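You operate a simulated robot arm through the tools that you are given. There is no shell and no other tool. Be economical: measure what you need, move in short steps, check, and stop when the job is done.

The job below is to be done with a simulated two-armed robot. You get a single attempt, and the scene is never put back.

JOB
On the top of the loading dock, fold the striped cloth in half, so that its two short edges meet.

It is judged by the outcome, as a careful person would: the job done as asked, and still so three seconds after it is handed in. It fails if anything else is knocked over, pushed out of place, dropped, spilled or broken. Flat cloth is picked up by pressing the open fingertips on it (5 to 10 N) and closing them slowly along it; thin cloth reads only 2 to 8 mm in the jaws.

ROBOT AND FRAMES
Two 7-joint arms with four-finger grippers on one trunk, on a base that drives. Base frame: it is fixed to the floor where the robot stands at the start and does not move with it; the origin is under the middle of the robot, x ahead of it, y to its left, z up; the surface under the hand at the start is at about z = 925. Units: mm, degrees, N and s.
The left shoulder is at the start at [40, 181, 1130], the right one opposite. With the tool pointing down near the work surface each hand reaches from about 300 to 840 mm from the robot's upright axis, wherever it stands, measured 20 degrees to its own side. Places, roughly: top of the loading dock [500, -200, 900]. Payload 3.67 kg a hand.
Tool frame (each hand has its own): the origin (TCP) lies between the finger pads and is the grasp point; the fingertips stand 28 mm ahead of it; z points along the fingers, y is the line along which they close. Largest opening 112 mm; the body of the gripper starts 73 mm behind the TCP.
Orientation is told as [roll, pitch, yaw] about the base's x, y, z axes, in that order, counted from this pose: with the fingers straight down and closing along the base's y, the tool's x points along the base's -x, its y along +y and its z along -z.

CONTROLS
- The arms move only by the tool step_arm. It takes "left_increments", "right_increments" or both (then of equal length, played together; a hand with none holds still); each is a list of rows, each an object of numbers (a shift or turn left out is 0, a gripper value left out holds the last): "jaw": the finger opening in mm, from 0 to 112; "x", "y", "z": the shift along the tool's x, y, z in units of 250 mm (1.0 is 250 mm); "ax", "ay", "az": the turn, a rotation vector about the tool's x, y, z in units of 120 degrees (1.0 is 120 degrees). In form: [{"jaw": .., "x": .., "y": .., "z": .., "ax": .., "ay": .., "az": ..}, ...]. A call has 1 to 8 rows; each row is the pose to reach, as a shift and turn from the pose commanded when the call began, along the tool's axes at that moment. A call with a number of a shift or a turn outside -1 to 1 is refused whole. Each row takes 0.2 s and may step no farther than 50 mm and 8.6 degrees from the row before; otherwise, or with a gripper value out of range, the whole call is refused. A pose out of reach is approached as far as the arm can. The call stops where the force on the tool passes 40 N (or 10 N more than at its start, if that is more) or the arm is blocked; 0.2 s more then pass. Each finger halts on what it meets, pressing with about 24 N; the grip force reading is that of the motor and also rises with nothing between the fingers. The clock runs only during rows and for 0.2 s after the last one: add rows that repeat a pose to give the fingers time. It gives the time, the measured TCP pose, the force on the tool (base axes), the opening and the grip force at its end, in the units of the frame above (readings bear some noise), with the torque about the TCP (base axes, N m) and any sound that the robot's microphone picked up, and new pictures: "views" is both (left out), scene, wrist or none (wrist: the cameras of the hands that moved).
- Cameras (640 x 400 px; columns grow to the right, rows downward): "scene" is now at [104.3, -16.2, 1352.2]; the picture's right is [-0.19, -0.98, 0.00], its down [-0.60, 0.12, -0.79] and it looks along [0.78, -0.15, -0.61] (base axes); focal length 291 px, centre (320, 200). "left" rides on the left gripper at [60, 18, -104] in its tool frame; the picture's right is [-0.29, 0.96, 0.00], its down [-0.80, -0.24, -0.55] and it looks along [-0.53, -0.16, 0.83] (tool axes); focal length 234 px, centre (320, 200). "right" rides on the right gripper at [60, -18, -104] in its tool frame; the picture's right is [0.29, 0.96, 0.00], its down [-0.80, 0.24, -0.55] and it looks along [-0.53, 0.16, 0.83] (tool axes); focal length 234 px, centre (320, 200). There is no depth. A picture from a camera that has moved, and an enlarged one, comes with that camera's place and axes in the base frame and with its lens.
- move_column(by): slides the trunk up (or, below 0, down) by that many mm; the arms and the scene camera ride with it, the base frame stays. It gives what a move gives, with no picture.
- drive_base(legs): drives the robot by 1 to 6 legs, each [ahead, left, turn to the left] in mm, mm and degrees, along the robot's own axes; the way and the turn of a leg run together, so that a leg with both is an arc; at most 1500 mm and 180 degrees a leg. The arms and the cameras ride along, it lands a little off, and it stops where it bumps. It gives what a move gives, and a new picture of the scene camera.
- turn_head(pan, tilt): turns the head with the scene camera to pan (to the left, within 86 degrees either way) and tilt (down, from -29 to 69), counted from straight ahead of the robot. It gives what a move gives, and a new picture of the scene camera.
- close_up(camera, box): a new picture of the part [left, top, right, bottom] of that camera's present view, enlarged. No time passes.
- close_job(): hands the job in; it is judged then, once.

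Work in short steps. Places have to be worked out from the pictures, the camera data and where the tool is seen: move nearer, look again, correct. Check each grasp and each placing, and mend what went wrong. You have 120 turns and 260 pictures in all, those below and enlarged ones among them. Open the grippers and draw the arms clear of the work before you hand the job in, unless the task says otherwise; then end with one line.

The tools are called after ">>>" as a command line: name --argument value ..., lists and objects as JSON in quotes. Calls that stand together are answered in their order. step_arm: Moves the arms, as the interface text tells. Its arguments: {"type":"object","properties":{"left_increments":{"type":"array"},"right_increments":{"type":"array"},"views":{"type":"string","enum":["both","scene","wrist","none"]}},"required":[]} The other tools are called the same way: move_column (by) slides the trunk up or down; drive_base (legs) drives the base; turn_head (pan, tilt) turns the head that bears the scene camera; close_up (camera, box) takes an enlarged picture of a part of a camera's view; close_job () hands the job in.

At the start:

```text
time: 0.0
left_tcp_pos: [491.2, 117.4, 1108.3]
left_orientation: [0.0, 0.1, 0.1]
left_contact_force: [-0.8, 0.2, -0.1]
left_wrist_torque: [0.01, -0.03, 0.0]
left_gripper_width: 112.1
left_gripper_force: 0.1
right_tcp_pos: [445.6, -242.8, 1063.6]
right_orientation: [0.0, 0.0, 0.0]
right_contact_force: [-0.2, 0.6, -0.4]
right_wrist_torque: [0.03, 0.02, -0.01]
right_gripper_width: 111.9
right_gripper_force: 0.1
trunk travel left (down, up): [-250.0, 264.0]
robot x, y, heading: [2.6, 2.4, 0.0]
head pan, tilt: [-10.8, 37.8]
```

scene: 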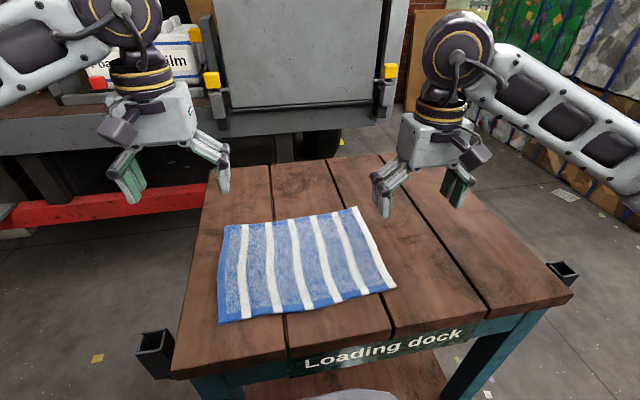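
right: 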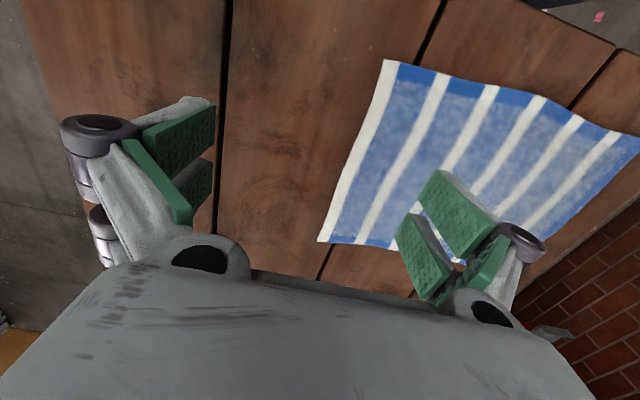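
left: 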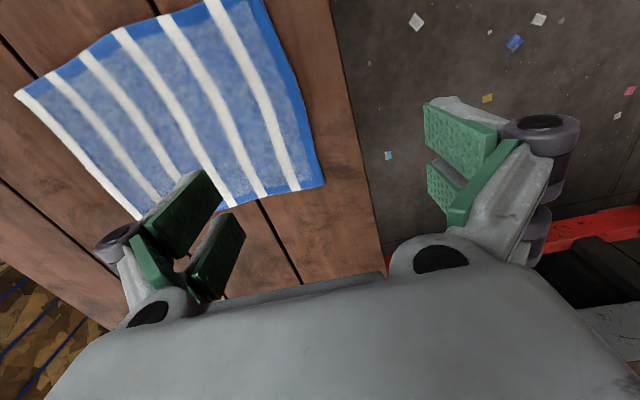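

The cloth measures about x 375–605 and y −200 to 95, so its short edges run along x at the left and right. Working from the table's left side would put both hands symmetric to the fold, so I look left to see whether the floor there is free.

>>> turn_head --pan 75 --tilt 40

>>> turn_head --pan 35 --tilt 45

```text
time: 1.6
left_tcp_pos: [493.1, 118.6, 1108.5]
left_orientation: [-0.1, 0.0, 0.2]
left_contact_force: [0.2, 0.4, -0.5]
left_wrist_torque: [-0.01, -0.03, 0.03]
left_gripper_width: 112.1
left_gripper_force: 0.1
right_tcp_pos: [444.9, -241.8, 1063.8]
right_orientation: [0.0, 0.1, 0.0]
right_contact_force: [0.3, 0.3, 0.3]
right_wrist_torque: [-0.04, 0.0, -0.01]
right_gripper_width: 112.3
right_gripper_force: 0.1
trunk travel left (down, up): [-250.0, 264.0]
robot x, y, heading: [3.3, 0.3, 0.2]
head pan, tilt: [75.0, 40.0]
camera scene: at [41.5, 82.2, 1348.9], right [0.97, -0.26, 0.0], down [-0.17, -0.62, -0.77], along [0.2, 0.74, -0.64], focal length 291 px, centre (320, 200)
```

scene: 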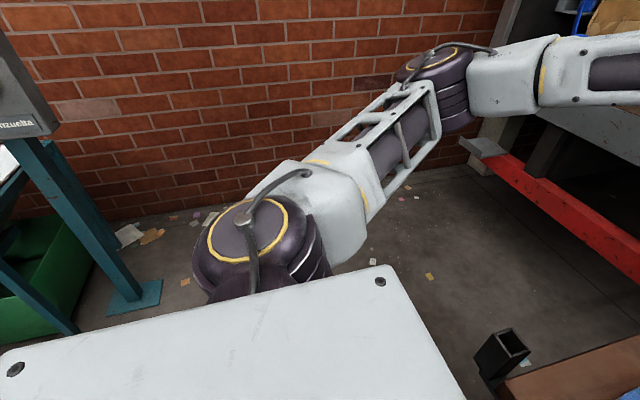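

```text
time: 2.7
left_tcp_pos: [492.6, 119.2, 1107.9]
left_orientation: [0.1, -0.1, 0.0]
left_contact_force: [-0.5, 0.7, 0.2]
left_wrist_torque: [-0.03, 0.02, -0.01]
left_gripper_width: 111.9
left_gripper_force: 0.1
right_tcp_pos: [444.5, -243.2, 1063.9]
right_orientation: [-0.1, -0.1, 0.0]
right_contact_force: [0.0, -0.8, -0.3]
right_wrist_torque: [0.04, -0.04, 0.01]
right_gripper_width: 112.2
right_gripper_force: 0.1
trunk travel left (down, up): [-250.0, 264.0]
robot x, y, heading: [2.2, 1.3, -0.3]
head pan, tilt: [35.0, 45.0]
camera scene: at [86.0, 46.8, 1341.7], right [0.57, -0.82, 0.0], down [-0.58, -0.41, -0.71], along [0.58, 0.41, -0.71], focal length 291 px, centre (320, 200)
```

scene: 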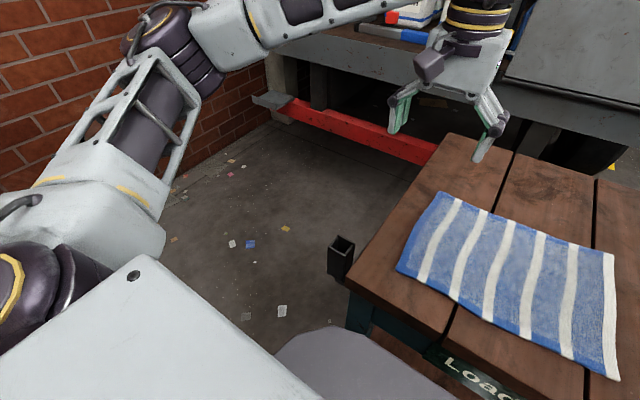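

The floor left of the table is open: wall at y≈1700, truck at x≈1850, kiosk at about (−670, 1150). I back off slightly, go left, then turn right to face −y and stop there to check.

>>> drive_base --legs '[[-180, 0, 0], [0, 650, 0], [0, 0, -90]]'

>>> turn_head --pan 40 --tilt 45

```text
time: 11.8
left_tcp_pos: [-63.4, 163.3, 1108.8]
left_orientation: [-0.1, 0.1, -90.5]
left_contact_force: [-0.4, 0.8, 0.5]
left_wrist_torque: [-0.02, 0.01, 0.0]
left_gripper_width: 112.1
left_gripper_force: 0.0
right_tcp_pos: [-423.7, 213.5, 1062.2]
right_orientation: [0.0, 0.0, -90.5]
right_contact_force: [-0.1, 0.2, 0.4]
right_wrist_torque: [-0.02, -0.01, -0.01]
right_gripper_width: 111.8
right_gripper_force: 0.1
trunk travel left (down, up): [-250.0, 264.0]
robot x, y, heading: [-175.3, 653.5, -90.6]
head pan, tilt: [35.0, 45.0]
camera scene: at [-132.6, 569.5, 1341.7], right [-0.82, -0.57, 0.0], down [-0.4, 0.58, -0.71], along [0.4, -0.58, -0.71], focal length 291 px, centre (320, 200)
```

scene: 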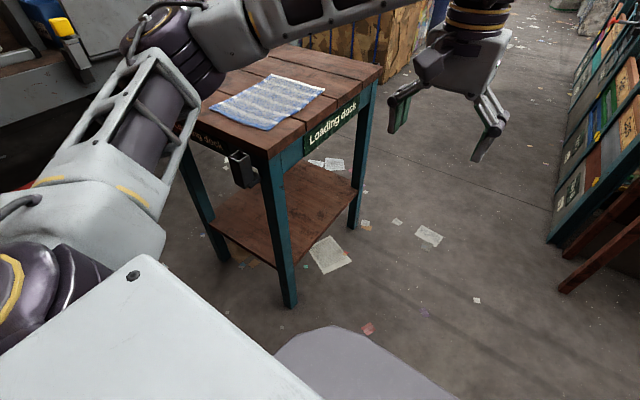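

```text
time: 12.4
left_tcp_pos: [-63.8, 162.2, 1108.3]
left_orientation: [0.0, 0.0, -90.5]
left_contact_force: [-0.3, -0.2, -0.6]
left_wrist_torque: [0.03, -0.02, 0.01]
left_gripper_width: 111.8
left_gripper_force: 0.0
right_tcp_pos: [-422.6, 213.2, 1063.3]
right_orientation: [0.0, 0.0, -90.5]
right_contact_force: [0.9, 0.3, 0.3]
right_wrist_torque: [0.04, 0.03, -0.02]
right_gripper_width: 111.8
right_gripper_force: 0.0
trunk travel left (down, up): [-250.0, 264.0]
robot x, y, heading: [-181.0, 654.2, -90.5]
head pan, tilt: [40.0, 45.0]
camera scene: at [-126.9, 573.7, 1341.7], right [-0.77, -0.64, 0.0], down [-0.45, 0.55, -0.71], along [0.45, -0.55, -0.71], focal length 291 px, centre (320, 200)
```

scene: 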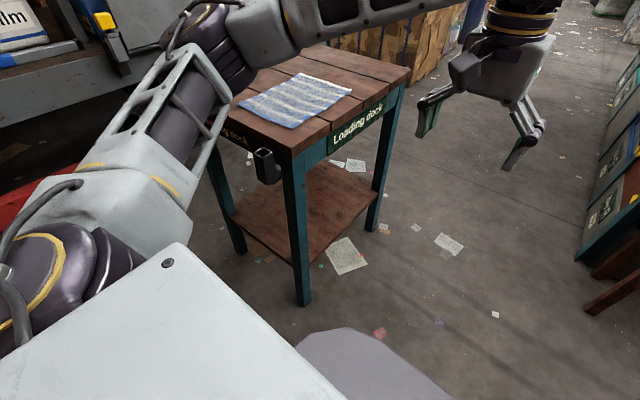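

The way is clear so far. I go left half of the distance and check the truck clearance.

>>> drive_base --legs '[[0, 380, 0]]'

```text
time: 14.9
left_tcp_pos: [314.4, 159.4, 1108.5]
left_orientation: [0.0, 0.0, -90.8]
left_contact_force: [0.2, 1.2, 1.1]
left_wrist_torque: [0.02, 0.02, -0.02]
left_gripper_width: 111.9
left_gripper_force: 0.0
right_tcp_pos: [-45.8, 211.2, 1064.2]
right_orientation: [0.0, 0.0, -90.8]
right_contact_force: [-0.1, -0.5, 0.2]
right_wrist_torque: [0.0, -0.02, -0.01]
right_gripper_width: 111.7
right_gripper_force: 0.0
trunk travel left (down, up): [-250.0, 264.0]
robot x, y, heading: [199.1, 653.8, -90.8]
head pan, tilt: [40.0, 45.0]
camera scene: at [251.3, 569.3, 1341.6], right [-0.77, -0.63, 0.0], down [-0.45, 0.55, -0.71], along [0.45, -0.55, -0.71], focal length 291 px, centre (320, 200)
```

scene: 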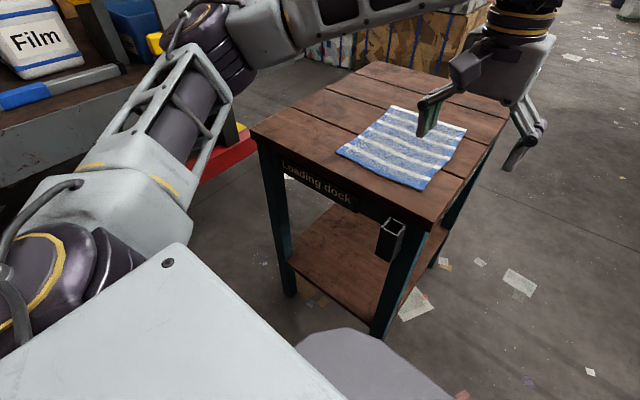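

The film bag triangulates to x≈1850, so there is ample room. I finish the approach and centre on the cloth at x≈490.

>>> drive_base --legs '[[0, 290, 0.8], [125, 0, 0]]'

>>> turn_head --pan 0 --tilt 45

```text
time: 17.8
left_tcp_pos: [609.6, 33.1, 1109.6]
left_orientation: [0.0, 0.0, -89.8]
left_contact_force: [0.0, 0.0, -0.7]
left_wrist_torque: [0.04, -0.01, 0.01]
left_gripper_width: 112.2
left_gripper_force: 0.0
right_tcp_pos: [247.9, 80.5, 1063.6]
right_orientation: [0.0, 0.0, -89.8]
right_contact_force: [-0.8, -0.6, 0.7]
right_wrist_torque: [0.0, -0.01, 0.0]
right_gripper_width: 111.9
right_gripper_force: 0.1
trunk travel left (down, up): [-250.0, 264.0]
robot x, y, heading: [492.3, 525.6, -90.1]
head pan, tilt: [40.0, 45.0]
camera scene: at [541.0, 443.4, 1341.7], right [-0.76, -0.65, 0.0], down [-0.46, 0.54, -0.71], along [0.46, -0.54, -0.71], focal length 291 px, centre (320, 200)
```

scene: 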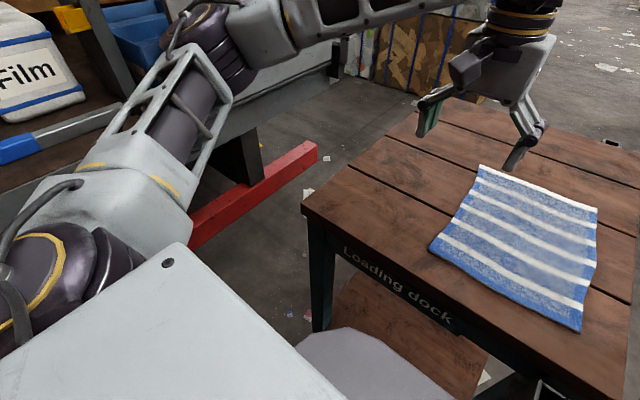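

```text
time: 18.9
left_tcp_pos: [609.7, 32.5, 1107.8]
left_orientation: [0.0, 0.0, -89.8]
left_contact_force: [0.6, -0.5, -0.6]
left_wrist_torque: [-0.02, 0.02, 0.02]
left_gripper_width: 112.1
left_gripper_force: 0.0
right_tcp_pos: [248.0, 80.1, 1063.3]
right_orientation: [0.0, 0.0, -89.9]
right_contact_force: [0.0, -0.3, 0.1]
right_wrist_torque: [0.01, 0.04, 0.0]
right_gripper_width: 112.0
right_gripper_force: 0.0
trunk travel left (down, up): [-250.0, 264.0]
robot x, y, heading: [487.9, 526.3, -89.8]
head pan, tilt: [0.0, 45.0]
camera scene: at [489.1, 424.1, 1341.6], right [-1.0, 0.0, 0.0], down [0.0, 0.71, -0.71], along [0.0, -0.71, -0.71], focal length 291 px, centre (320, 200)
```

scene: 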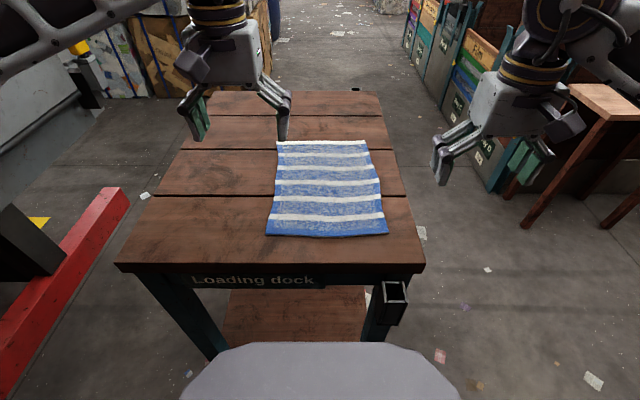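

Now I'm square to the cloth, with far edge at y≈−207 (x 372–598) and near edge at y≈93 (x 366–585). The plan is to pinch both ends of the far edge and fold it back toward me; first I bring both hands over the far edge, still high.

>>> step_arm --left_increments '[{"jaw": 40, "x": -0.135, "y": -0.025, "z": 0.05}, {"x": -0.27, "y": -0.05, "z": 0.1}, {"x": -0.405, "y": -0.075, "z": 0.15}, {"x": -0.54, "y": -0.1, "z": 0.2}, {"x": -0.675, "y": -0.125, "z": 0.25}, {"x": -0.81, "y": -0.15, "z": 0.3}, {"x": -0.942, "y": -0.179, "z": 0.35}]' --right_increments '[{"jaw": 40, "x": -0.137, "y": 0.09, "z": 0.025}, {"x": -0.274, "y": 0.18, "z": 0.05}, {"x": -0.411, "y": 0.27, "z": 0.075}, {"x": -0.548, "y": 0.36, "z": 0.1}, {"x": -0.685, "y": 0.45, "z": 0.125}, {"x": -0.822, "y": 0.54, "z": 0.15}, {"x": -0.96, "y": 0.628, "z": 0.173}]'

```text
time: 20.5
left_tcp_pos: [566.4, -204.8, 1021.0]
left_orientation: [0.0, 0.0, -89.8]
left_contact_force: [0.5, -0.3, 0.6]
left_wrist_torque: [0.01, -0.03, -0.01]
left_gripper_width: 39.9
left_gripper_force: 0.0
right_tcp_pos: [406.0, -162.9, 1018.9]
right_orientation: [-0.2, 0.2, -89.9]
right_contact_force: [0.1, -1.7, -0.9]
right_wrist_torque: [0.01, -0.02, -0.01]
right_gripper_width: 39.9
right_gripper_force: 0.0
trunk travel left (down, up): [-250.0, 264.0]
robot x, y, heading: [489.7, 522.8, -89.7]
head pan, tilt: [0.0, 45.0]
camera scene: at [489.4, 422.7, 1341.5], right [-1.0, 0.0, 0.0], down [0.0, 0.71, -0.71], along [0.0, -0.71, -0.71], focal length 291 px, centre (320, 200)
camera right: at [388.4, -101.9, 1123.8], right [0.96, 0.29, 0.0], down [0.24, -0.8, 0.55], along [0.16, -0.53, -0.83], focal length 234 px, centre (320, 200)
camera left: at [583.6, -144.9, 1125.2], right [0.96, -0.29, 0.0], down [-0.24, -0.8, 0.55], along [-0.16, -0.53, -0.83], focal length 234 px, centre (320, 200)
```

scene: 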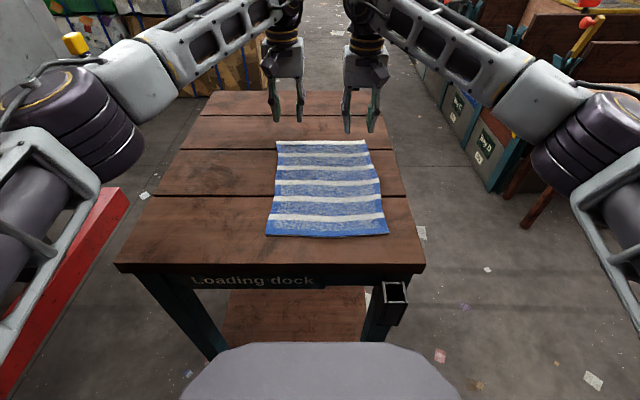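
right: 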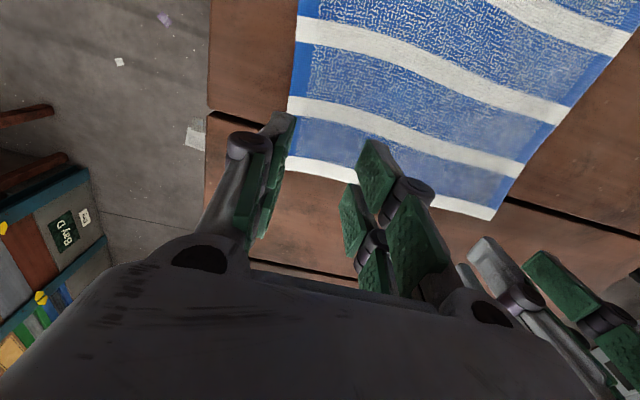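
left: 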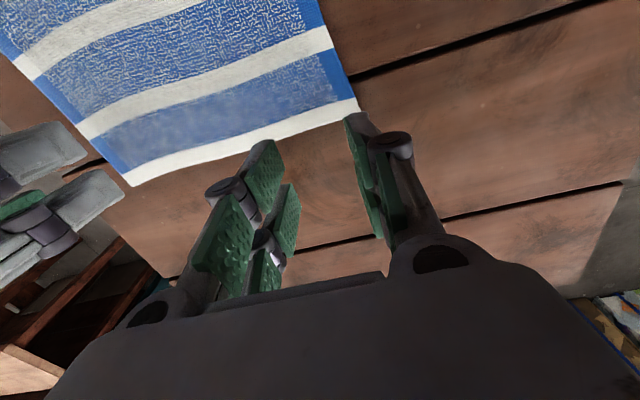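

Wrist views give the far corners at about (603, −199) and (375, −198). I lower both hands to just above the edge with the fingers overlapping the edge by about 14 mm.

>>> step_arm --left_increments '[{"x": 0.039, "y": 0.006, "z": 0.1}, {"x": 0.039, "y": 0.006, "z": 0.212}, {"x": 0.039, "y": 0.006, "z": 0.212}]' --right_increments '[{"x": -0.128, "y": 0.008, "z": 0.1}, {"x": -0.128, "y": 0.008, "z": 0.204}, {"x": -0.128, "y": 0.008, "z": 0.204}]'

```text
time: 21.3
left_tcp_pos: [566.2, -191.7, 970.3]
left_orientation: [-0.1, -0.1, -89.8]
left_contact_force: [-0.4, -0.1, 0.0]
left_wrist_torque: [-0.04, 0.0, 0.0]
left_gripper_width: 40.1
left_gripper_force: 0.0
right_tcp_pos: [409.8, -192.4, 967.6]
right_orientation: [0.0, 0.0, -89.9]
right_contact_force: [0.3, -0.2, 0.1]
right_wrist_torque: [-0.02, 0.0, 0.02]
right_gripper_width: 40.2
right_gripper_force: 0.0
trunk travel left (down, up): [-250.0, 264.0]
robot x, y, heading: [490.4, 529.2, -89.8]
head pan, tilt: [0.0, 45.0]
camera scene: at [489.4, 425.1, 1341.8], right [-1.0, 0.0, 0.0], down [0.0, 0.71, -0.71], along [0.0, -0.71, -0.71], focal length 291 px, centre (320, 200)
camera right: at [392.9, -131.1, 1072.8], right [0.96, 0.29, 0.0], down [0.24, -0.8, 0.55], along [0.16, -0.53, -0.83], focal length 234 px, centre (320, 200)
camera left: at [583.9, -132.2, 1073.7], right [0.96, -0.29, 0.0], down [-0.24, -0.8, 0.56], along [-0.16, -0.53, -0.83], focal length 234 px, centre (320, 200)
```

scene: 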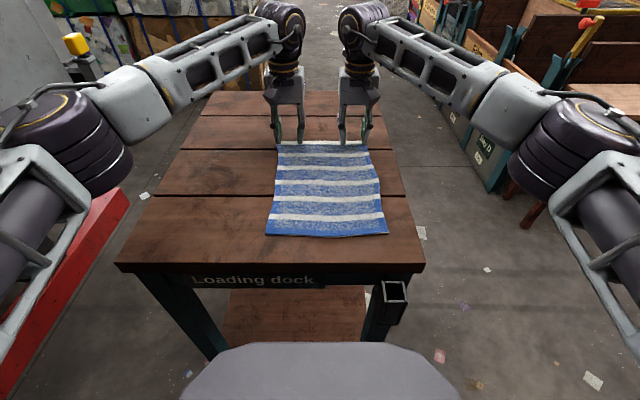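
right: 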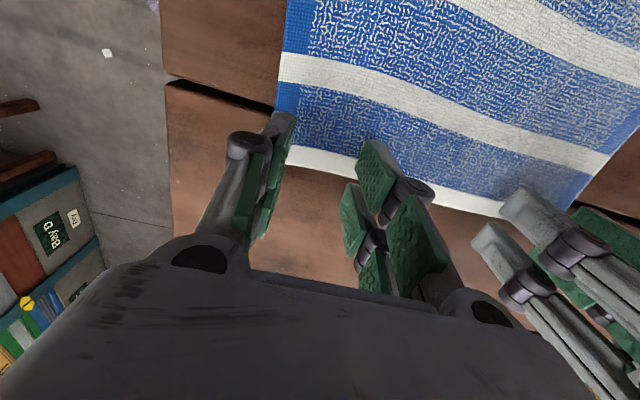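
left: 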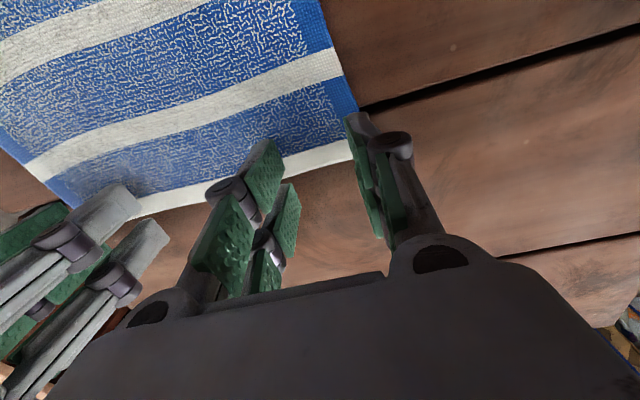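

The fingers are just above the edge. I take a closer look to see exactly where the tips sit relative to the cloth edge.

>>> close_up --camera "left" --box '[160, 80, 440, 300]'

>>> close_up --camera "scene" --box '[250, 80, 400, 180]'

```text
1.82 times, centred on (300, 190) of left
camera zoom: at [583.9, -132.2, 1073.7], right [0.96, -0.29, 0.0], down [-0.24, -0.8, 0.56], along [-0.16, -0.53, -0.83], focal length 426 px, centre (356, 218)
```

zoom: 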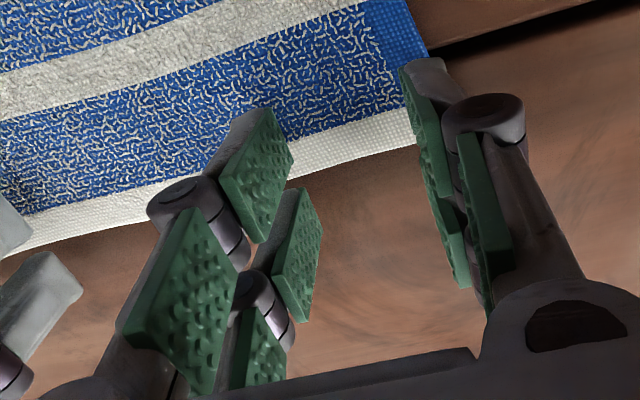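

```text
4.00 times, centred on (325, 130) of scene
camera zoom: at [489.4, 425.1, 1341.8], right [-1.0, 0.0, 0.0], down [0.0, 0.71, -0.71], along [0.0, -0.71, -0.71], focal length 1162 px, centre (300, 480)
```

zoom: 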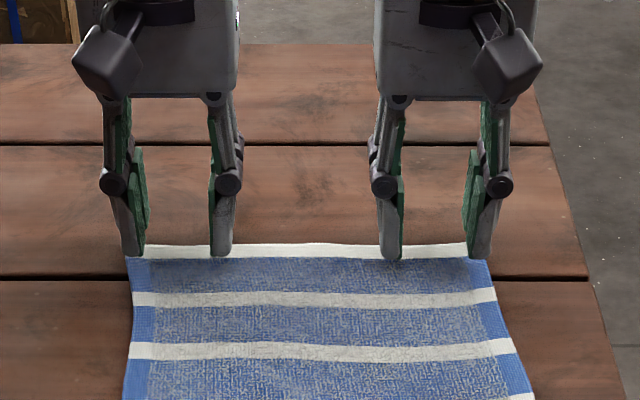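

The fingers are two-pronged across about ±22 mm, and the edge measures y≈−200. I shift 10 mm outward so the near prongs hold just the last ~20 mm of cloth, and lower to near contact.

>>> step_arm --left_increments '[{"x": -0.041}, {"x": -0.041, "z": 0.03}, {"x": -0.041, "z": 0.05}, {"x": -0.041, "z": 0.05}]' --right_increments '[{"x": -0.038}, {"x": -0.038, "z": 0.02}, {"x": -0.038, "z": 0.04}, {"x": -0.038, "z": 0.04}]' --views "none"

```text
time: 22.3
left_tcp_pos: [567.3, -202.7, 955.6]
left_orientation: [0.0, 0.0, -89.8]
left_contact_force: [-1.5, 0.0, 2.1]
left_wrist_torque: [0.04, 0.03, 0.04]
left_gripper_width: 40.0
left_gripper_force: 0.0
right_tcp_pos: [409.1, -202.5, 959.5]
right_orientation: [0.0, 0.0, -89.8]
right_contact_force: [0.3, 0.4, 0.1]
right_wrist_torque: [0.05, 0.01, 0.0]
right_gripper_width: 40.1
right_gripper_force: 0.0
trunk travel left (down, up): [-250.0, 264.0]
robot x, y, heading: [487.8, 526.9, -89.9]
head pan, tilt: [0.0, 45.0]
```

Left is just touching at z≈955.6. I creep both down until they press about 5–10 N.

>>> step_arm --left_increments '[{"z": 0.004}, {"z": 0.008}, {"z": 0.008}]' --right_increments '[{"z": 0.012}, {"z": 0.022}, {"z": 0.022}]' --views "wrist"

```text
time: 23.1
left_tcp_pos: [567.7, -202.8, 955.0]
left_orientation: [0.0, -0.1, -89.9]
left_contact_force: [1.6, -1.5, 6.6]
left_wrist_torque: [0.1, -0.05, -0.02]
left_gripper_width: 40.3
left_gripper_force: 0.2
right_tcp_pos: [409.2, -201.1, 956.0]
right_orientation: [0.1, -0.1, -89.9]
right_contact_force: [0.3, -2.8, 7.4]
right_wrist_torque: [0.08, -0.01, 0.01]
right_gripper_width: 40.3
right_gripper_force: 0.3
trunk travel left (down, up): [-250.0, 264.0]
robot x, y, heading: [491.8, 525.9, -89.8]
head pan, tilt: [0.0, 45.0]
camera right: at [391.7, -140.0, 1059.6], right [0.96, 0.29, 0.0], down [0.24, -0.8, 0.56], along [0.16, -0.53, -0.83], focal length 234 px, centre (320, 200)
camera left: at [584.9, -142.3, 1059.5], right [0.96, -0.28, 0.0], down [-0.24, -0.8, 0.56], along [-0.16, -0.53, -0.83], focal length 234 px, centre (320, 200)
```

right: 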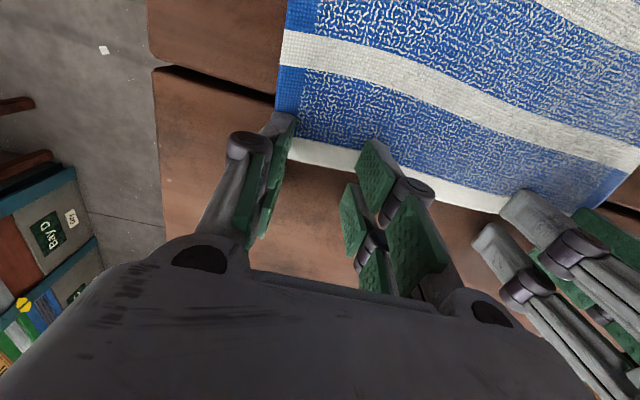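
left: 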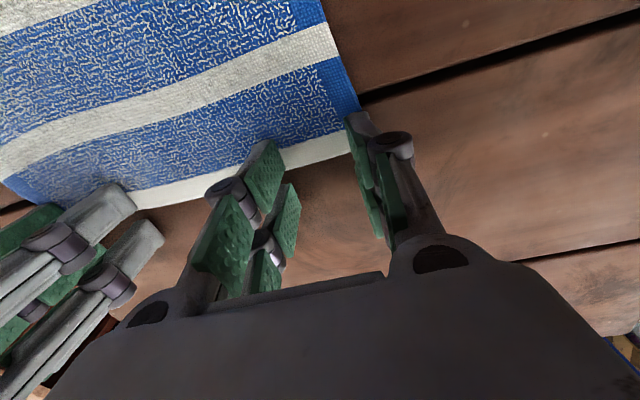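

Both press at about 7 N on the white hem. Now I close slowly.

>>> step_arm --left_increments '[{"jaw": 35}, {"jaw": 30}, {"jaw": 25}, {"jaw": 20}, {"jaw": 15}, {"jaw": 10}, {"jaw": 5}, {"jaw": 0}]' --right_increments '[{"jaw": 35}, {"jaw": 30}, {"jaw": 25}, {"jaw": 20}, {"jaw": 15}, {"jaw": 10}, {"jaw": 5}, {"jaw": 0}]'

```text
time: 24.9
left_tcp_pos: [566.2, -202.1, 954.4]
left_orientation: [0.0, 0.1, -89.9]
left_contact_force: [-7.4, 0.2, 3.2]
left_wrist_torque: [0.11, 0.21, 0.13]
left_gripper_width: 3.7
left_gripper_force: 23.7
right_tcp_pos: [409.3, -200.5, 953.5]
right_orientation: [0.0, 0.0, -89.8]
right_contact_force: [6.1, 1.3, 4.4]
right_wrist_torque: [0.09, -0.15, -0.06]
right_gripper_width: 4.1
right_gripper_force: 23.7
trunk travel left (down, up): [-250.0, 264.0]
robot x, y, heading: [492.8, 523.9, -89.8]
head pan, tilt: [0.0, 45.0]
camera scene: at [489.0, 425.3, 1341.7], right [-1.0, 0.0, 0.0], down [0.0, 0.71, -0.71], along [0.0, -0.71, -0.71], focal length 291 px, centre (320, 200)
camera right: at [391.9, -139.8, 1058.7], right [0.96, 0.29, 0.0], down [0.24, -0.8, 0.55], along [0.16, -0.53, -0.83], focal length 234 px, centre (320, 200)
camera left: at [583.9, -142.0, 1058.9], right [0.96, -0.29, 0.0], down [-0.24, -0.8, 0.56], along [-0.16, -0.53, -0.83], focal length 234 px, centre (320, 200)
```

scene: 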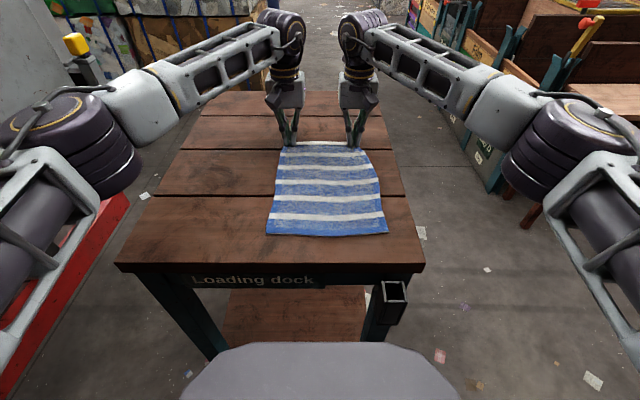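
right: 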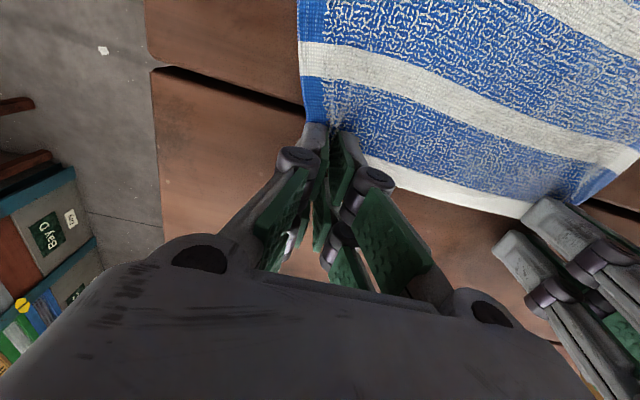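
left: 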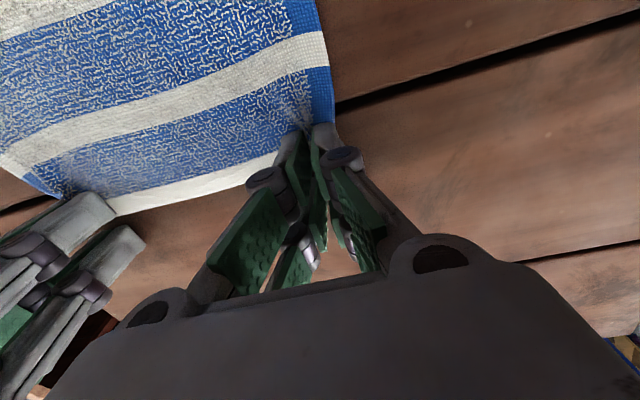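

Both jaws read about 4 mm with the hem bunched in. I lift 50 mm and check.

>>> step_arm --left_increments '[{"z": -0.06}, {"x": 0.02, "z": -0.13}, {"x": 0.04, "z": -0.2}, {"x": 0.04, "z": -0.2}]' --right_increments '[{"z": -0.06}, {"x": 0.02, "z": -0.13}, {"x": 0.04, "z": -0.2}, {"x": 0.04, "z": -0.2}]'

```text
time: 25.9
left_tcp_pos: [567.6, -192.8, 1001.4]
left_orientation: [0.0, -0.1, -89.8]
left_contact_force: [-6.7, -0.8, 0.0]
left_wrist_torque: [-0.01, 0.14, 0.12]
left_gripper_width: 3.8
left_gripper_force: 23.8
right_tcp_pos: [409.5, -193.1, 1004.3]
right_orientation: [0.0, 0.0, -90.0]
right_contact_force: [7.2, 0.9, -0.2]
right_wrist_torque: [0.02, -0.15, -0.07]
right_gripper_width: 3.6
right_gripper_force: 23.8
trunk travel left (down, up): [-250.0, 264.0]
robot x, y, heading: [488.4, 523.2, -89.9]
head pan, tilt: [0.0, 45.0]
camera scene: at [489.1, 423.9, 1341.6], right [-1.0, 0.0, 0.0], down [0.0, 0.71, -0.71], along [0.0, -0.71, -0.71], focal length 291 px, centre (320, 200)
camera right: at [392.5, -131.3, 1108.7], right [0.96, 0.29, 0.0], down [0.24, -0.8, 0.55], along [0.16, -0.53, -0.83], focal length 234 px, centre (320, 200)
camera left: at [583.8, -132.5, 1106.8], right [0.96, -0.29, 0.0], down [-0.24, -0.8, 0.55], along [-0.16, -0.53, -0.83], focal length 234 px, centre (320, 200)
```

scene: 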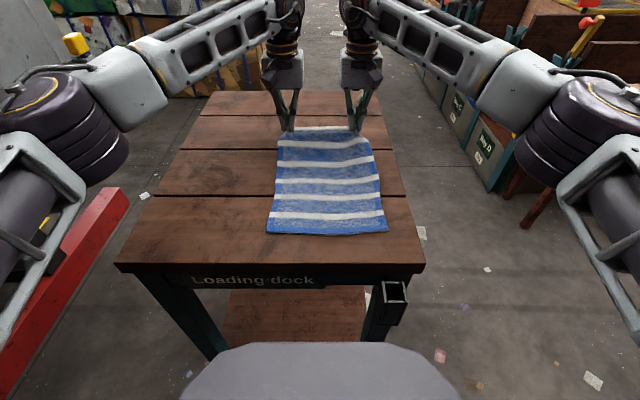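
right: 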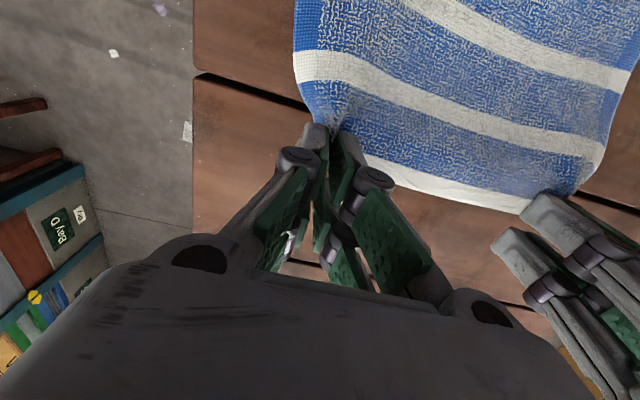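
left: 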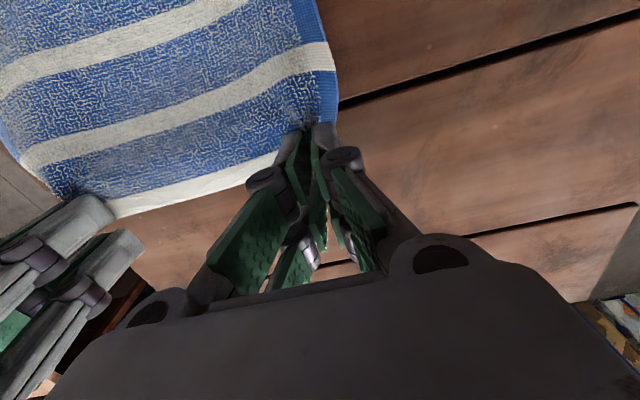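

Both ends of the hem are held and the cloth is coming up cleanly. I now arc the edge back toward the robot, tilting the fingers outward as it goes and easing the lateral tension a little.

>>> step_arm --left_increments '[{"x": 0.072, "y": -0.01, "z": -0.107, "ay": -0.0667}, {"x": 0.188, "y": -0.016, "z": -0.232, "ay": -0.133}, {"x": 0.348, "y": -0.016, "z": -0.312, "ay": -0.2}, {"x": 0.504, "y": -0.016, "z": -0.344, "ay": -0.267}, {"x": 0.66, "y": -0.016, "z": -0.336, "ay": -0.333}, {"x": 0.66, "y": -0.016, "z": -0.336, "ay": -0.333}]' --right_increments '[{"x": 0.072, "y": 0.01, "z": -0.107, "ay": -0.0667}, {"x": 0.188, "y": 0.016, "z": -0.232, "ay": -0.133}, {"x": 0.348, "y": 0.016, "z": -0.312, "ay": -0.2}, {"x": 0.504, "y": 0.016, "z": -0.344, "ay": -0.267}, {"x": 0.66, "y": 0.016, "z": -0.336, "ay": -0.333}, {"x": 0.66, "y": 0.016, "z": -0.336, "ay": -0.333}]'

```text
time: 27.3
left_tcp_pos: [564.7, -27.6, 1087.4]
left_orientation: [-0.2, -40.0, -89.6]
left_contact_force: [-1.3, -1.4, 0.7]
left_wrist_torque: [0.0, 0.07, 0.04]
left_gripper_width: 3.6
left_gripper_force: 24.2
right_tcp_pos: [411.9, -26.3, 1088.8]
right_orientation: [0.0, -40.0, -89.9]
right_contact_force: [2.0, -0.9, -0.2]
right_wrist_torque: [-0.01, -0.02, 0.05]
right_gripper_width: 3.9
right_gripper_force: 24.1
trunk travel left (down, up): [-250.0, 264.0]
robot x, y, heading: [492.0, 527.3, -90.0]
head pan, tilt: [0.0, 45.0]
camera scene: at [489.0, 422.8, 1341.5], right [-1.0, 0.0, 0.0], down [0.0, 0.71, -0.71], along [0.0, -0.71, -0.71], focal length 291 px, centre (320, 200)
camera right: at [394.9, 86.9, 1130.6], right [0.96, 0.22, -0.18], down [0.24, -0.25, 0.94], along [0.16, -0.94, -0.3], focal length 234 px, centre (320, 200)
camera left: at [580.9, 84.9, 1128.5], right [0.96, -0.22, 0.18], down [-0.24, -0.26, 0.94], along [-0.16, -0.94, -0.3], focal length 234 px, centre (320, 200)
```

scene: 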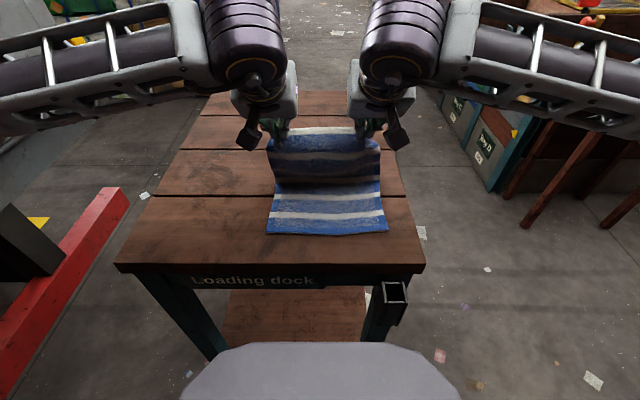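
right: 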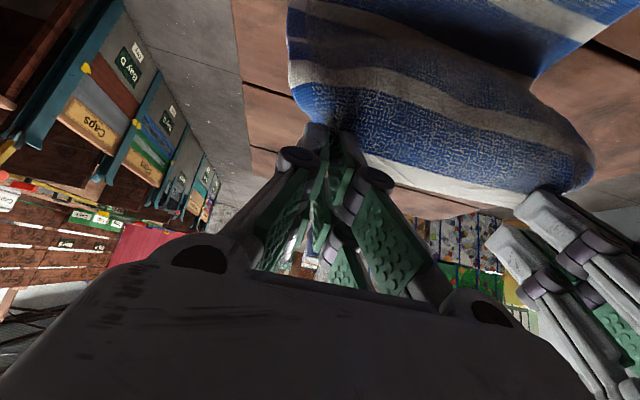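
left: 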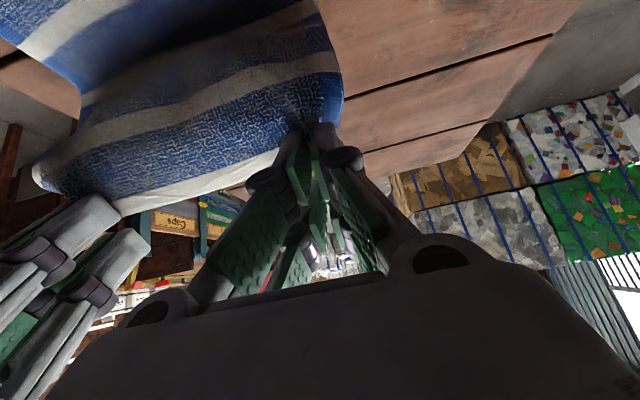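

The fold is forming well and both grips hold. I continue down toward the near edge with more tilt, stopping about 35 mm above.

>>> step_arm --left_increments '[{"x": 0.132, "z": -0.042, "ay": -0.05}, {"x": 0.289, "z": -0.06, "ay": -0.1}, {"x": 0.442, "z": -0.052, "ay": -0.15}, {"x": 0.595, "z": -0.013, "ay": -0.2}, {"x": 0.595, "z": -0.013, "ay": -0.2}]' --right_increments '[{"x": 0.132, "z": -0.042, "ay": -0.05}, {"x": 0.289, "z": -0.06, "ay": -0.1}, {"x": 0.442, "z": -0.052, "ay": -0.15}, {"x": 0.595, "z": -0.013, "ay": -0.2}, {"x": 0.595, "z": -0.013, "ay": -0.2}]'

```text
time: 28.5
left_tcp_pos: [545.3, 72.5, 990.6]
left_orientation: [-0.1, -64.1, -89.7]
left_contact_force: [0.9, 1.4, 0.2]
left_wrist_torque: [0.03, -0.02, 0.0]
left_gripper_width: 3.6
left_gripper_force: 24.2
left hand out of reach, approached as far as the arm can: row 4, 5
right_tcp_pos: [431.7, 69.5, 991.7]
right_orientation: [-0.1, -64.1, -89.8]
right_contact_force: [-0.3, 0.2, -0.4]
right_wrist_torque: [0.02, 0.0, 0.01]
right_gripper_width: 3.9
right_gripper_force: 23.7
right hand out of reach, approached as far as the arm can: row 3, 4, 5
trunk travel left (down, up): [-250.0, 264.0]
robot x, y, heading: [492.2, 520.3, -89.8]
head pan, tilt: [0.0, 45.0]
camera scene: at [489.0, 425.9, 1341.8], right [-1.0, 0.0, 0.0], down [0.0, 0.71, -0.71], along [0.0, -0.71, -0.71], focal length 291 px, centre (320, 200)
camera right: at [415.3, 189.4, 982.8], right [0.96, 0.13, -0.26], down [0.24, 0.15, 0.96], along [0.16, -0.98, 0.11], focal length 234 px, centre (320, 200)
camera left: at [562.4, 192.5, 983.1], right [0.96, -0.12, 0.26], down [-0.24, 0.15, 0.96], along [-0.16, -0.98, 0.11], focal length 234 px, centre (320, 200)
```

scene: 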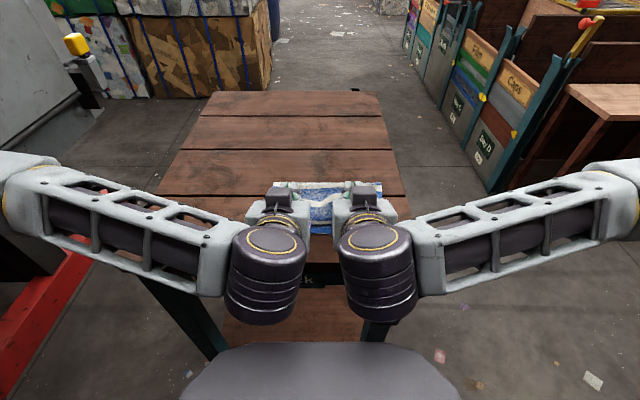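
right: 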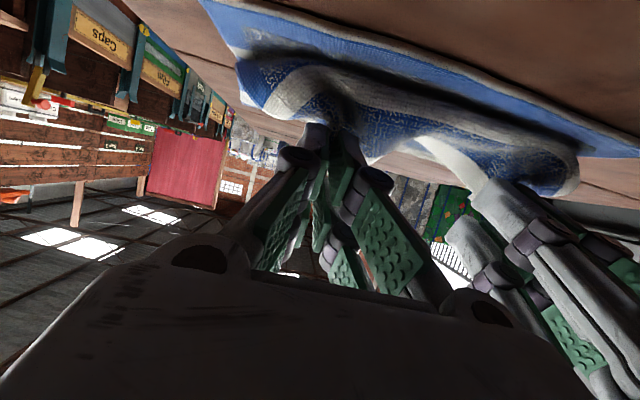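
left: 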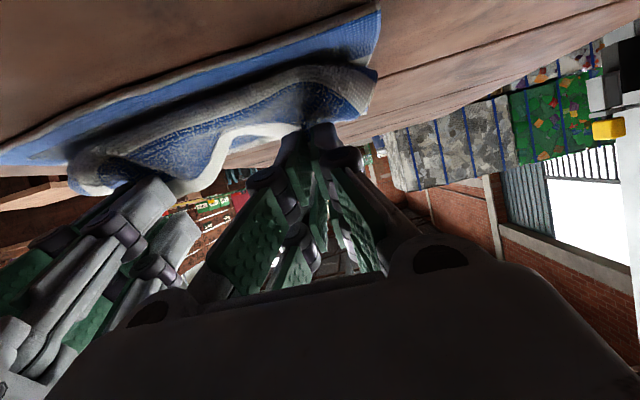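

Both arms ran out of (inner) reach and slid toward each other, so the hands are now too close to the body. I move the hands forward and up a little along the fold, then I'll back the base up to regain room.

>>> step_arm --left_increments '[{"x": -0.091, "z": 0.08}, {"x": -0.182, "z": 0.16}, {"x": -0.273, "z": 0.241}, {"x": -0.273, "z": 0.241}]' --right_increments '[{"x": -0.091, "z": 0.08}, {"x": -0.182, "z": 0.16}, {"x": -0.273, "z": 0.241}, {"x": -0.273, "z": 0.241}]' --views "scene"

```text
time: 29.5
left_tcp_pos: [545.9, -11.1, 1026.4]
left_orientation: [-0.1, -64.0, -89.8]
left_contact_force: [-0.9, 0.4, 0.5]
left_wrist_torque: [-0.01, -0.02, -0.01]
left_gripper_width: 3.6
left_gripper_force: 23.9
right_tcp_pos: [433.5, -14.2, 1026.3]
right_orientation: [-0.1, -64.0, -89.7]
right_contact_force: [0.0, 0.1, 0.0]
right_wrist_torque: [0.04, 0.04, -0.06]
right_gripper_width: 4.0
right_gripper_force: 24.1
trunk travel left (down, up): [-250.0, 264.0]
robot x, y, heading: [487.6, 526.7, -89.9]
head pan, tilt: [0.0, 45.0]
camera scene: at [489.1, 425.2, 1341.7], right [-1.0, 0.0, 0.0], down [0.0, 0.71, -0.71], along [0.0, -0.71, -0.71], focal length 291 px, centre (320, 200)
```

scene: 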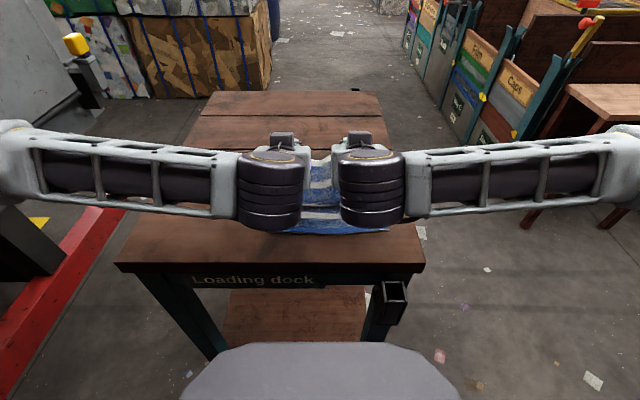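

The command base reset to the actual pose. I respread the hands to x≈556 and 402, which also lines the corners up with the near edge that sits ~11 mm toward −x.

>>> step_arm --left_increments '[{"y": 0.02}, {"y": 0.042}, {"y": 0.042}]' --right_increments '[{"y": -0.06}, {"y": -0.125}, {"y": -0.125}]'

```text
time: 30.3
left_tcp_pos: [557.0, -11.8, 1025.9]
left_orientation: [-0.1, -64.0, -89.7]
left_contact_force: [-2.4, -0.1, 0.9]
left_wrist_torque: [0.02, 0.08, -0.04]
left_gripper_width: 3.4
left_gripper_force: 24.1
right_tcp_pos: [403.7, -16.2, 1024.8]
right_orientation: [-0.1, -64.0, -89.7]
right_contact_force: [2.6, 0.3, -1.0]
right_wrist_torque: [0.05, -0.09, 0.04]
right_gripper_width: 3.8
right_gripper_force: 24.2
trunk travel left (down, up): [-250.0, 264.0]
robot x, y, heading: [487.5, 524.1, -89.8]
head pan, tilt: [0.0, 45.0]
camera scene: at [489.4, 424.1, 1341.6], right [-1.0, 0.0, 0.0], down [0.0, 0.71, -0.71], along [0.0, -0.71, -0.71], focal length 291 px, centre (320, 200)
camera right: at [385.2, 104.6, 1017.4], right [0.96, 0.13, -0.26], down [0.24, 0.15, 0.96], along [0.16, -0.98, 0.11], focal length 234 px, centre (320, 200)
camera left: at [573.8, 107.6, 1017.9], right [0.96, -0.12, 0.26], down [-0.24, 0.15, 0.96], along [-0.16, -0.98, 0.11], focal length 234 px, centre (320, 200)
```

scene: 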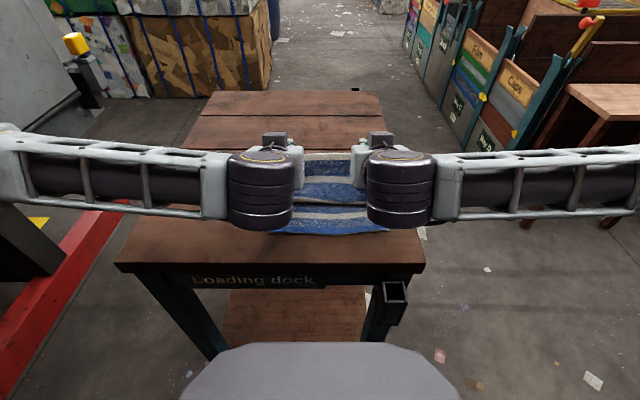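
right: 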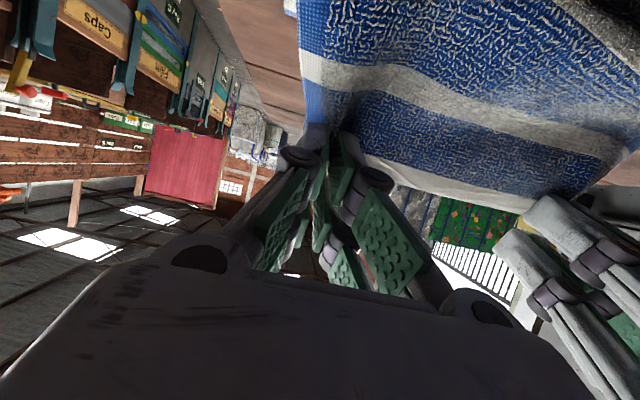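
left: 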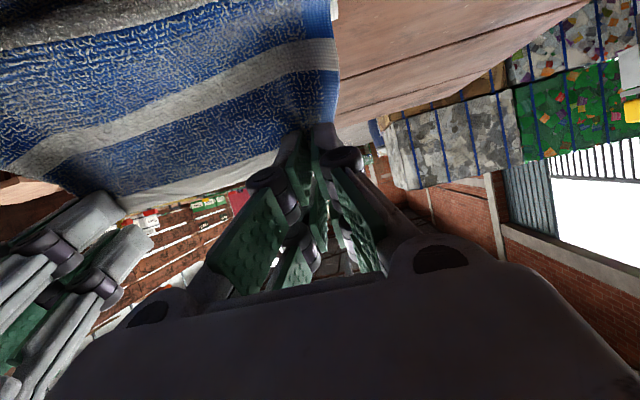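

Spread restored. I lower 25 mm and then back the base up 95 mm, which carries the edge toward the near edge while keeping the cloth slack.

>>> step_arm --left_increments '[{"x": 0.09, "z": 0.044}, {"x": 0.09, "z": 0.044}]' --right_increments '[{"x": 0.09, "z": 0.044}, {"x": 0.09, "z": 0.044}]' --views "none"

>>> drive_base --legs '[[-95, 0, 0]]'

```text
time: 30.9
left_tcp_pos: [557.5, -11.8, 1001.6]
left_orientation: [0.0, -64.0, -89.7]
left_contact_force: [-5.1, -0.4, 1.2]
left_wrist_torque: [0.0, 0.14, -0.12]
left_gripper_width: 3.9
left_gripper_force: 23.4
right_tcp_pos: [401.8, -14.9, 997.1]
right_orientation: [0.0, -64.1, -89.9]
right_contact_force: [4.8, 0.4, -1.7]
right_wrist_torque: [0.01, -0.11, 0.08]
right_gripper_width: 3.8
right_gripper_force: 24.2
trunk travel left (down, up): [-250.0, 264.0]
robot x, y, heading: [487.5, 524.3, -90.0]
head pan, tilt: [0.0, 45.0]
```

```text
time: 32.0
left_tcp_pos: [557.4, 83.0, 1002.4]
left_orientation: [-0.1, -64.1, -89.7]
left_contact_force: [-5.4, 0.1, 0.2]
left_wrist_torque: [-0.03, 0.18, -0.06]
left_gripper_width: 3.7
left_gripper_force: 23.8
right_tcp_pos: [403.0, 79.2, 999.4]
right_orientation: [0.1, -64.1, -89.7]
right_contact_force: [5.4, 1.2, 0.0]
right_wrist_torque: [0.04, -0.08, 0.09]
right_gripper_width: 3.9
right_gripper_force: 24.3
trunk travel left (down, up): [-250.0, 264.0]
robot x, y, heading: [491.5, 622.5, -89.9]
head pan, tilt: [0.0, 45.0]
camera scene: at [488.9, 519.5, 1341.8], right [-1.0, 0.0, 0.0], down [0.0, 0.71, -0.71], along [0.0, -0.71, -0.71], focal length 291 px, centre (320, 200)
```

scene: 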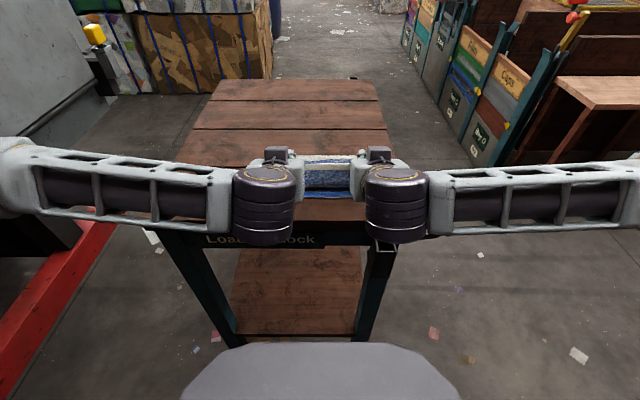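

The edge is now above the near edge, slack and held. I tilt a little more and lower to just above, easing tension.

>>> step_arm --left_increments '[{"x": 0.04, "y": -0.008, "z": 0.001, "ay": -0.033}, {"x": 0.075, "y": -0.008, "z": 0.001, "ay": -0.0667}, {"x": 0.075, "y": -0.008, "z": 0.001, "ay": -0.0667}]' --right_increments '[{"x": 0.036, "y": 0.008, "z": -0.01, "ay": -0.033}, {"x": 0.071, "y": 0.008, "z": -0.019, "ay": -0.0667}, {"x": 0.071, "y": 0.008, "z": -0.019, "ay": -0.0667}]'

>>> close_up --camera "scene" --box '[220, 120, 440, 260]'

```text
time: 32.8
left_tcp_pos: [554.7, 90.4, 984.7]
left_orientation: [-0.1, -72.0, -89.6]
left_contact_force: [-1.3, 0.2, -0.3]
left_wrist_torque: [0.03, 0.0, -0.03]
left_gripper_width: 3.9
left_gripper_force: 24.4
right_tcp_pos: [403.8, 90.7, 983.8]
right_orientation: [-0.1, -71.9, -89.8]
right_contact_force: [0.8, -0.7, -0.6]
right_wrist_torque: [0.0, -0.02, 0.03]
right_gripper_width: 3.8
right_gripper_force: 24.6
trunk travel left (down, up): [-250.0, 264.0]
robot x, y, heading: [490.3, 618.5, -90.0]
head pan, tilt: [0.0, 45.0]
camera scene: at [488.6, 517.7, 1341.6], right [-1.0, 0.0, 0.0], down [0.0, 0.71, -0.71], along [0.0, -0.71, -0.71], focal length 291 px, centre (320, 200)
camera right: at [386.2, 207.8, 959.2], right [0.96, 0.09, -0.27], down [0.24, 0.28, 0.93], along [0.16, -0.96, 0.25], focal length 234 px, centre (320, 200)
camera left: at [571.8, 207.2, 959.7], right [0.96, -0.09, 0.27], down [-0.24, 0.28, 0.93], along [-0.16, -0.96, 0.25], focal length 234 px, centre (320, 200)
```

scene: 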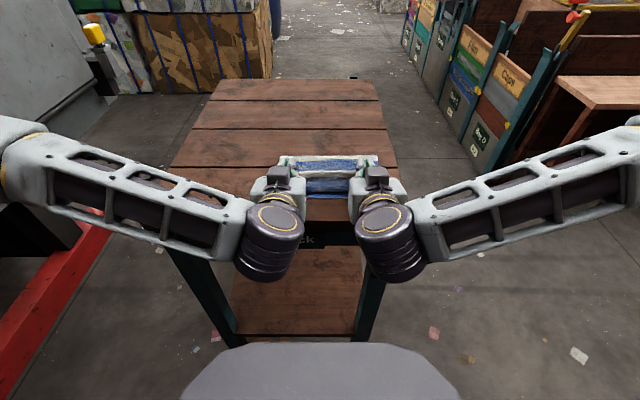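
right: 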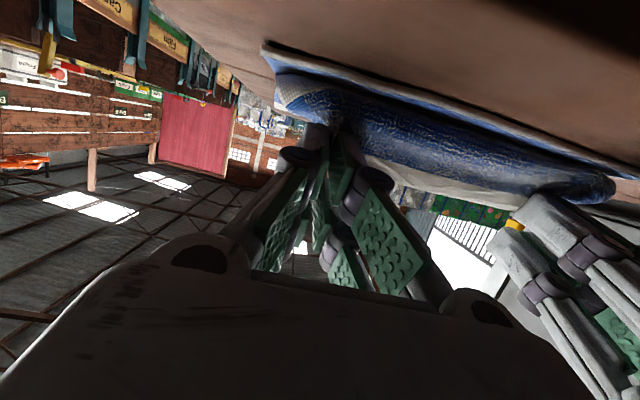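
left: 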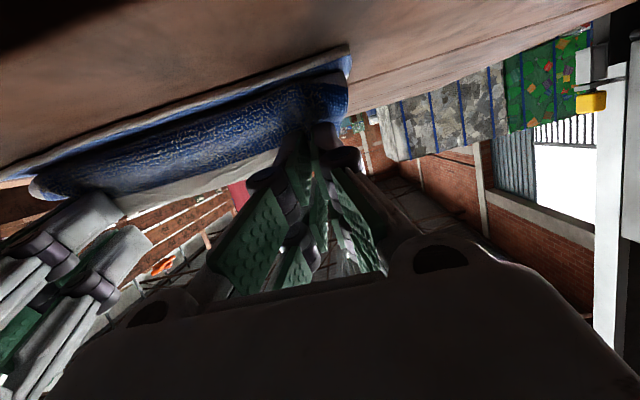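

```text
2.86 times, centred on (330, 190) of scene
camera zoom: at [488.6, 517.7, 1341.6], right [-1.0, 0.0, 0.0], down [0.0, 0.71, -0.71], along [0.0, -0.71, -0.71], focal length 830 px, centre (291, 229)
```

zoom: 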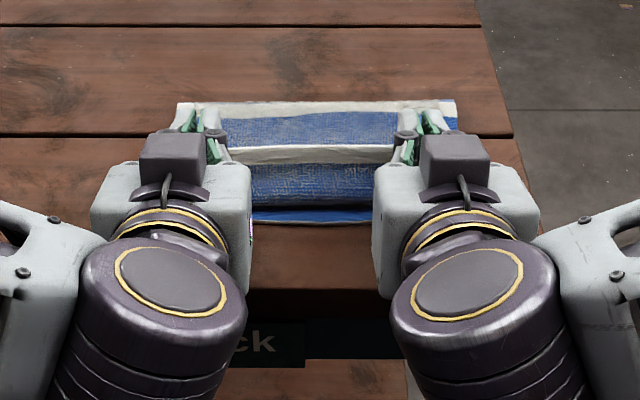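

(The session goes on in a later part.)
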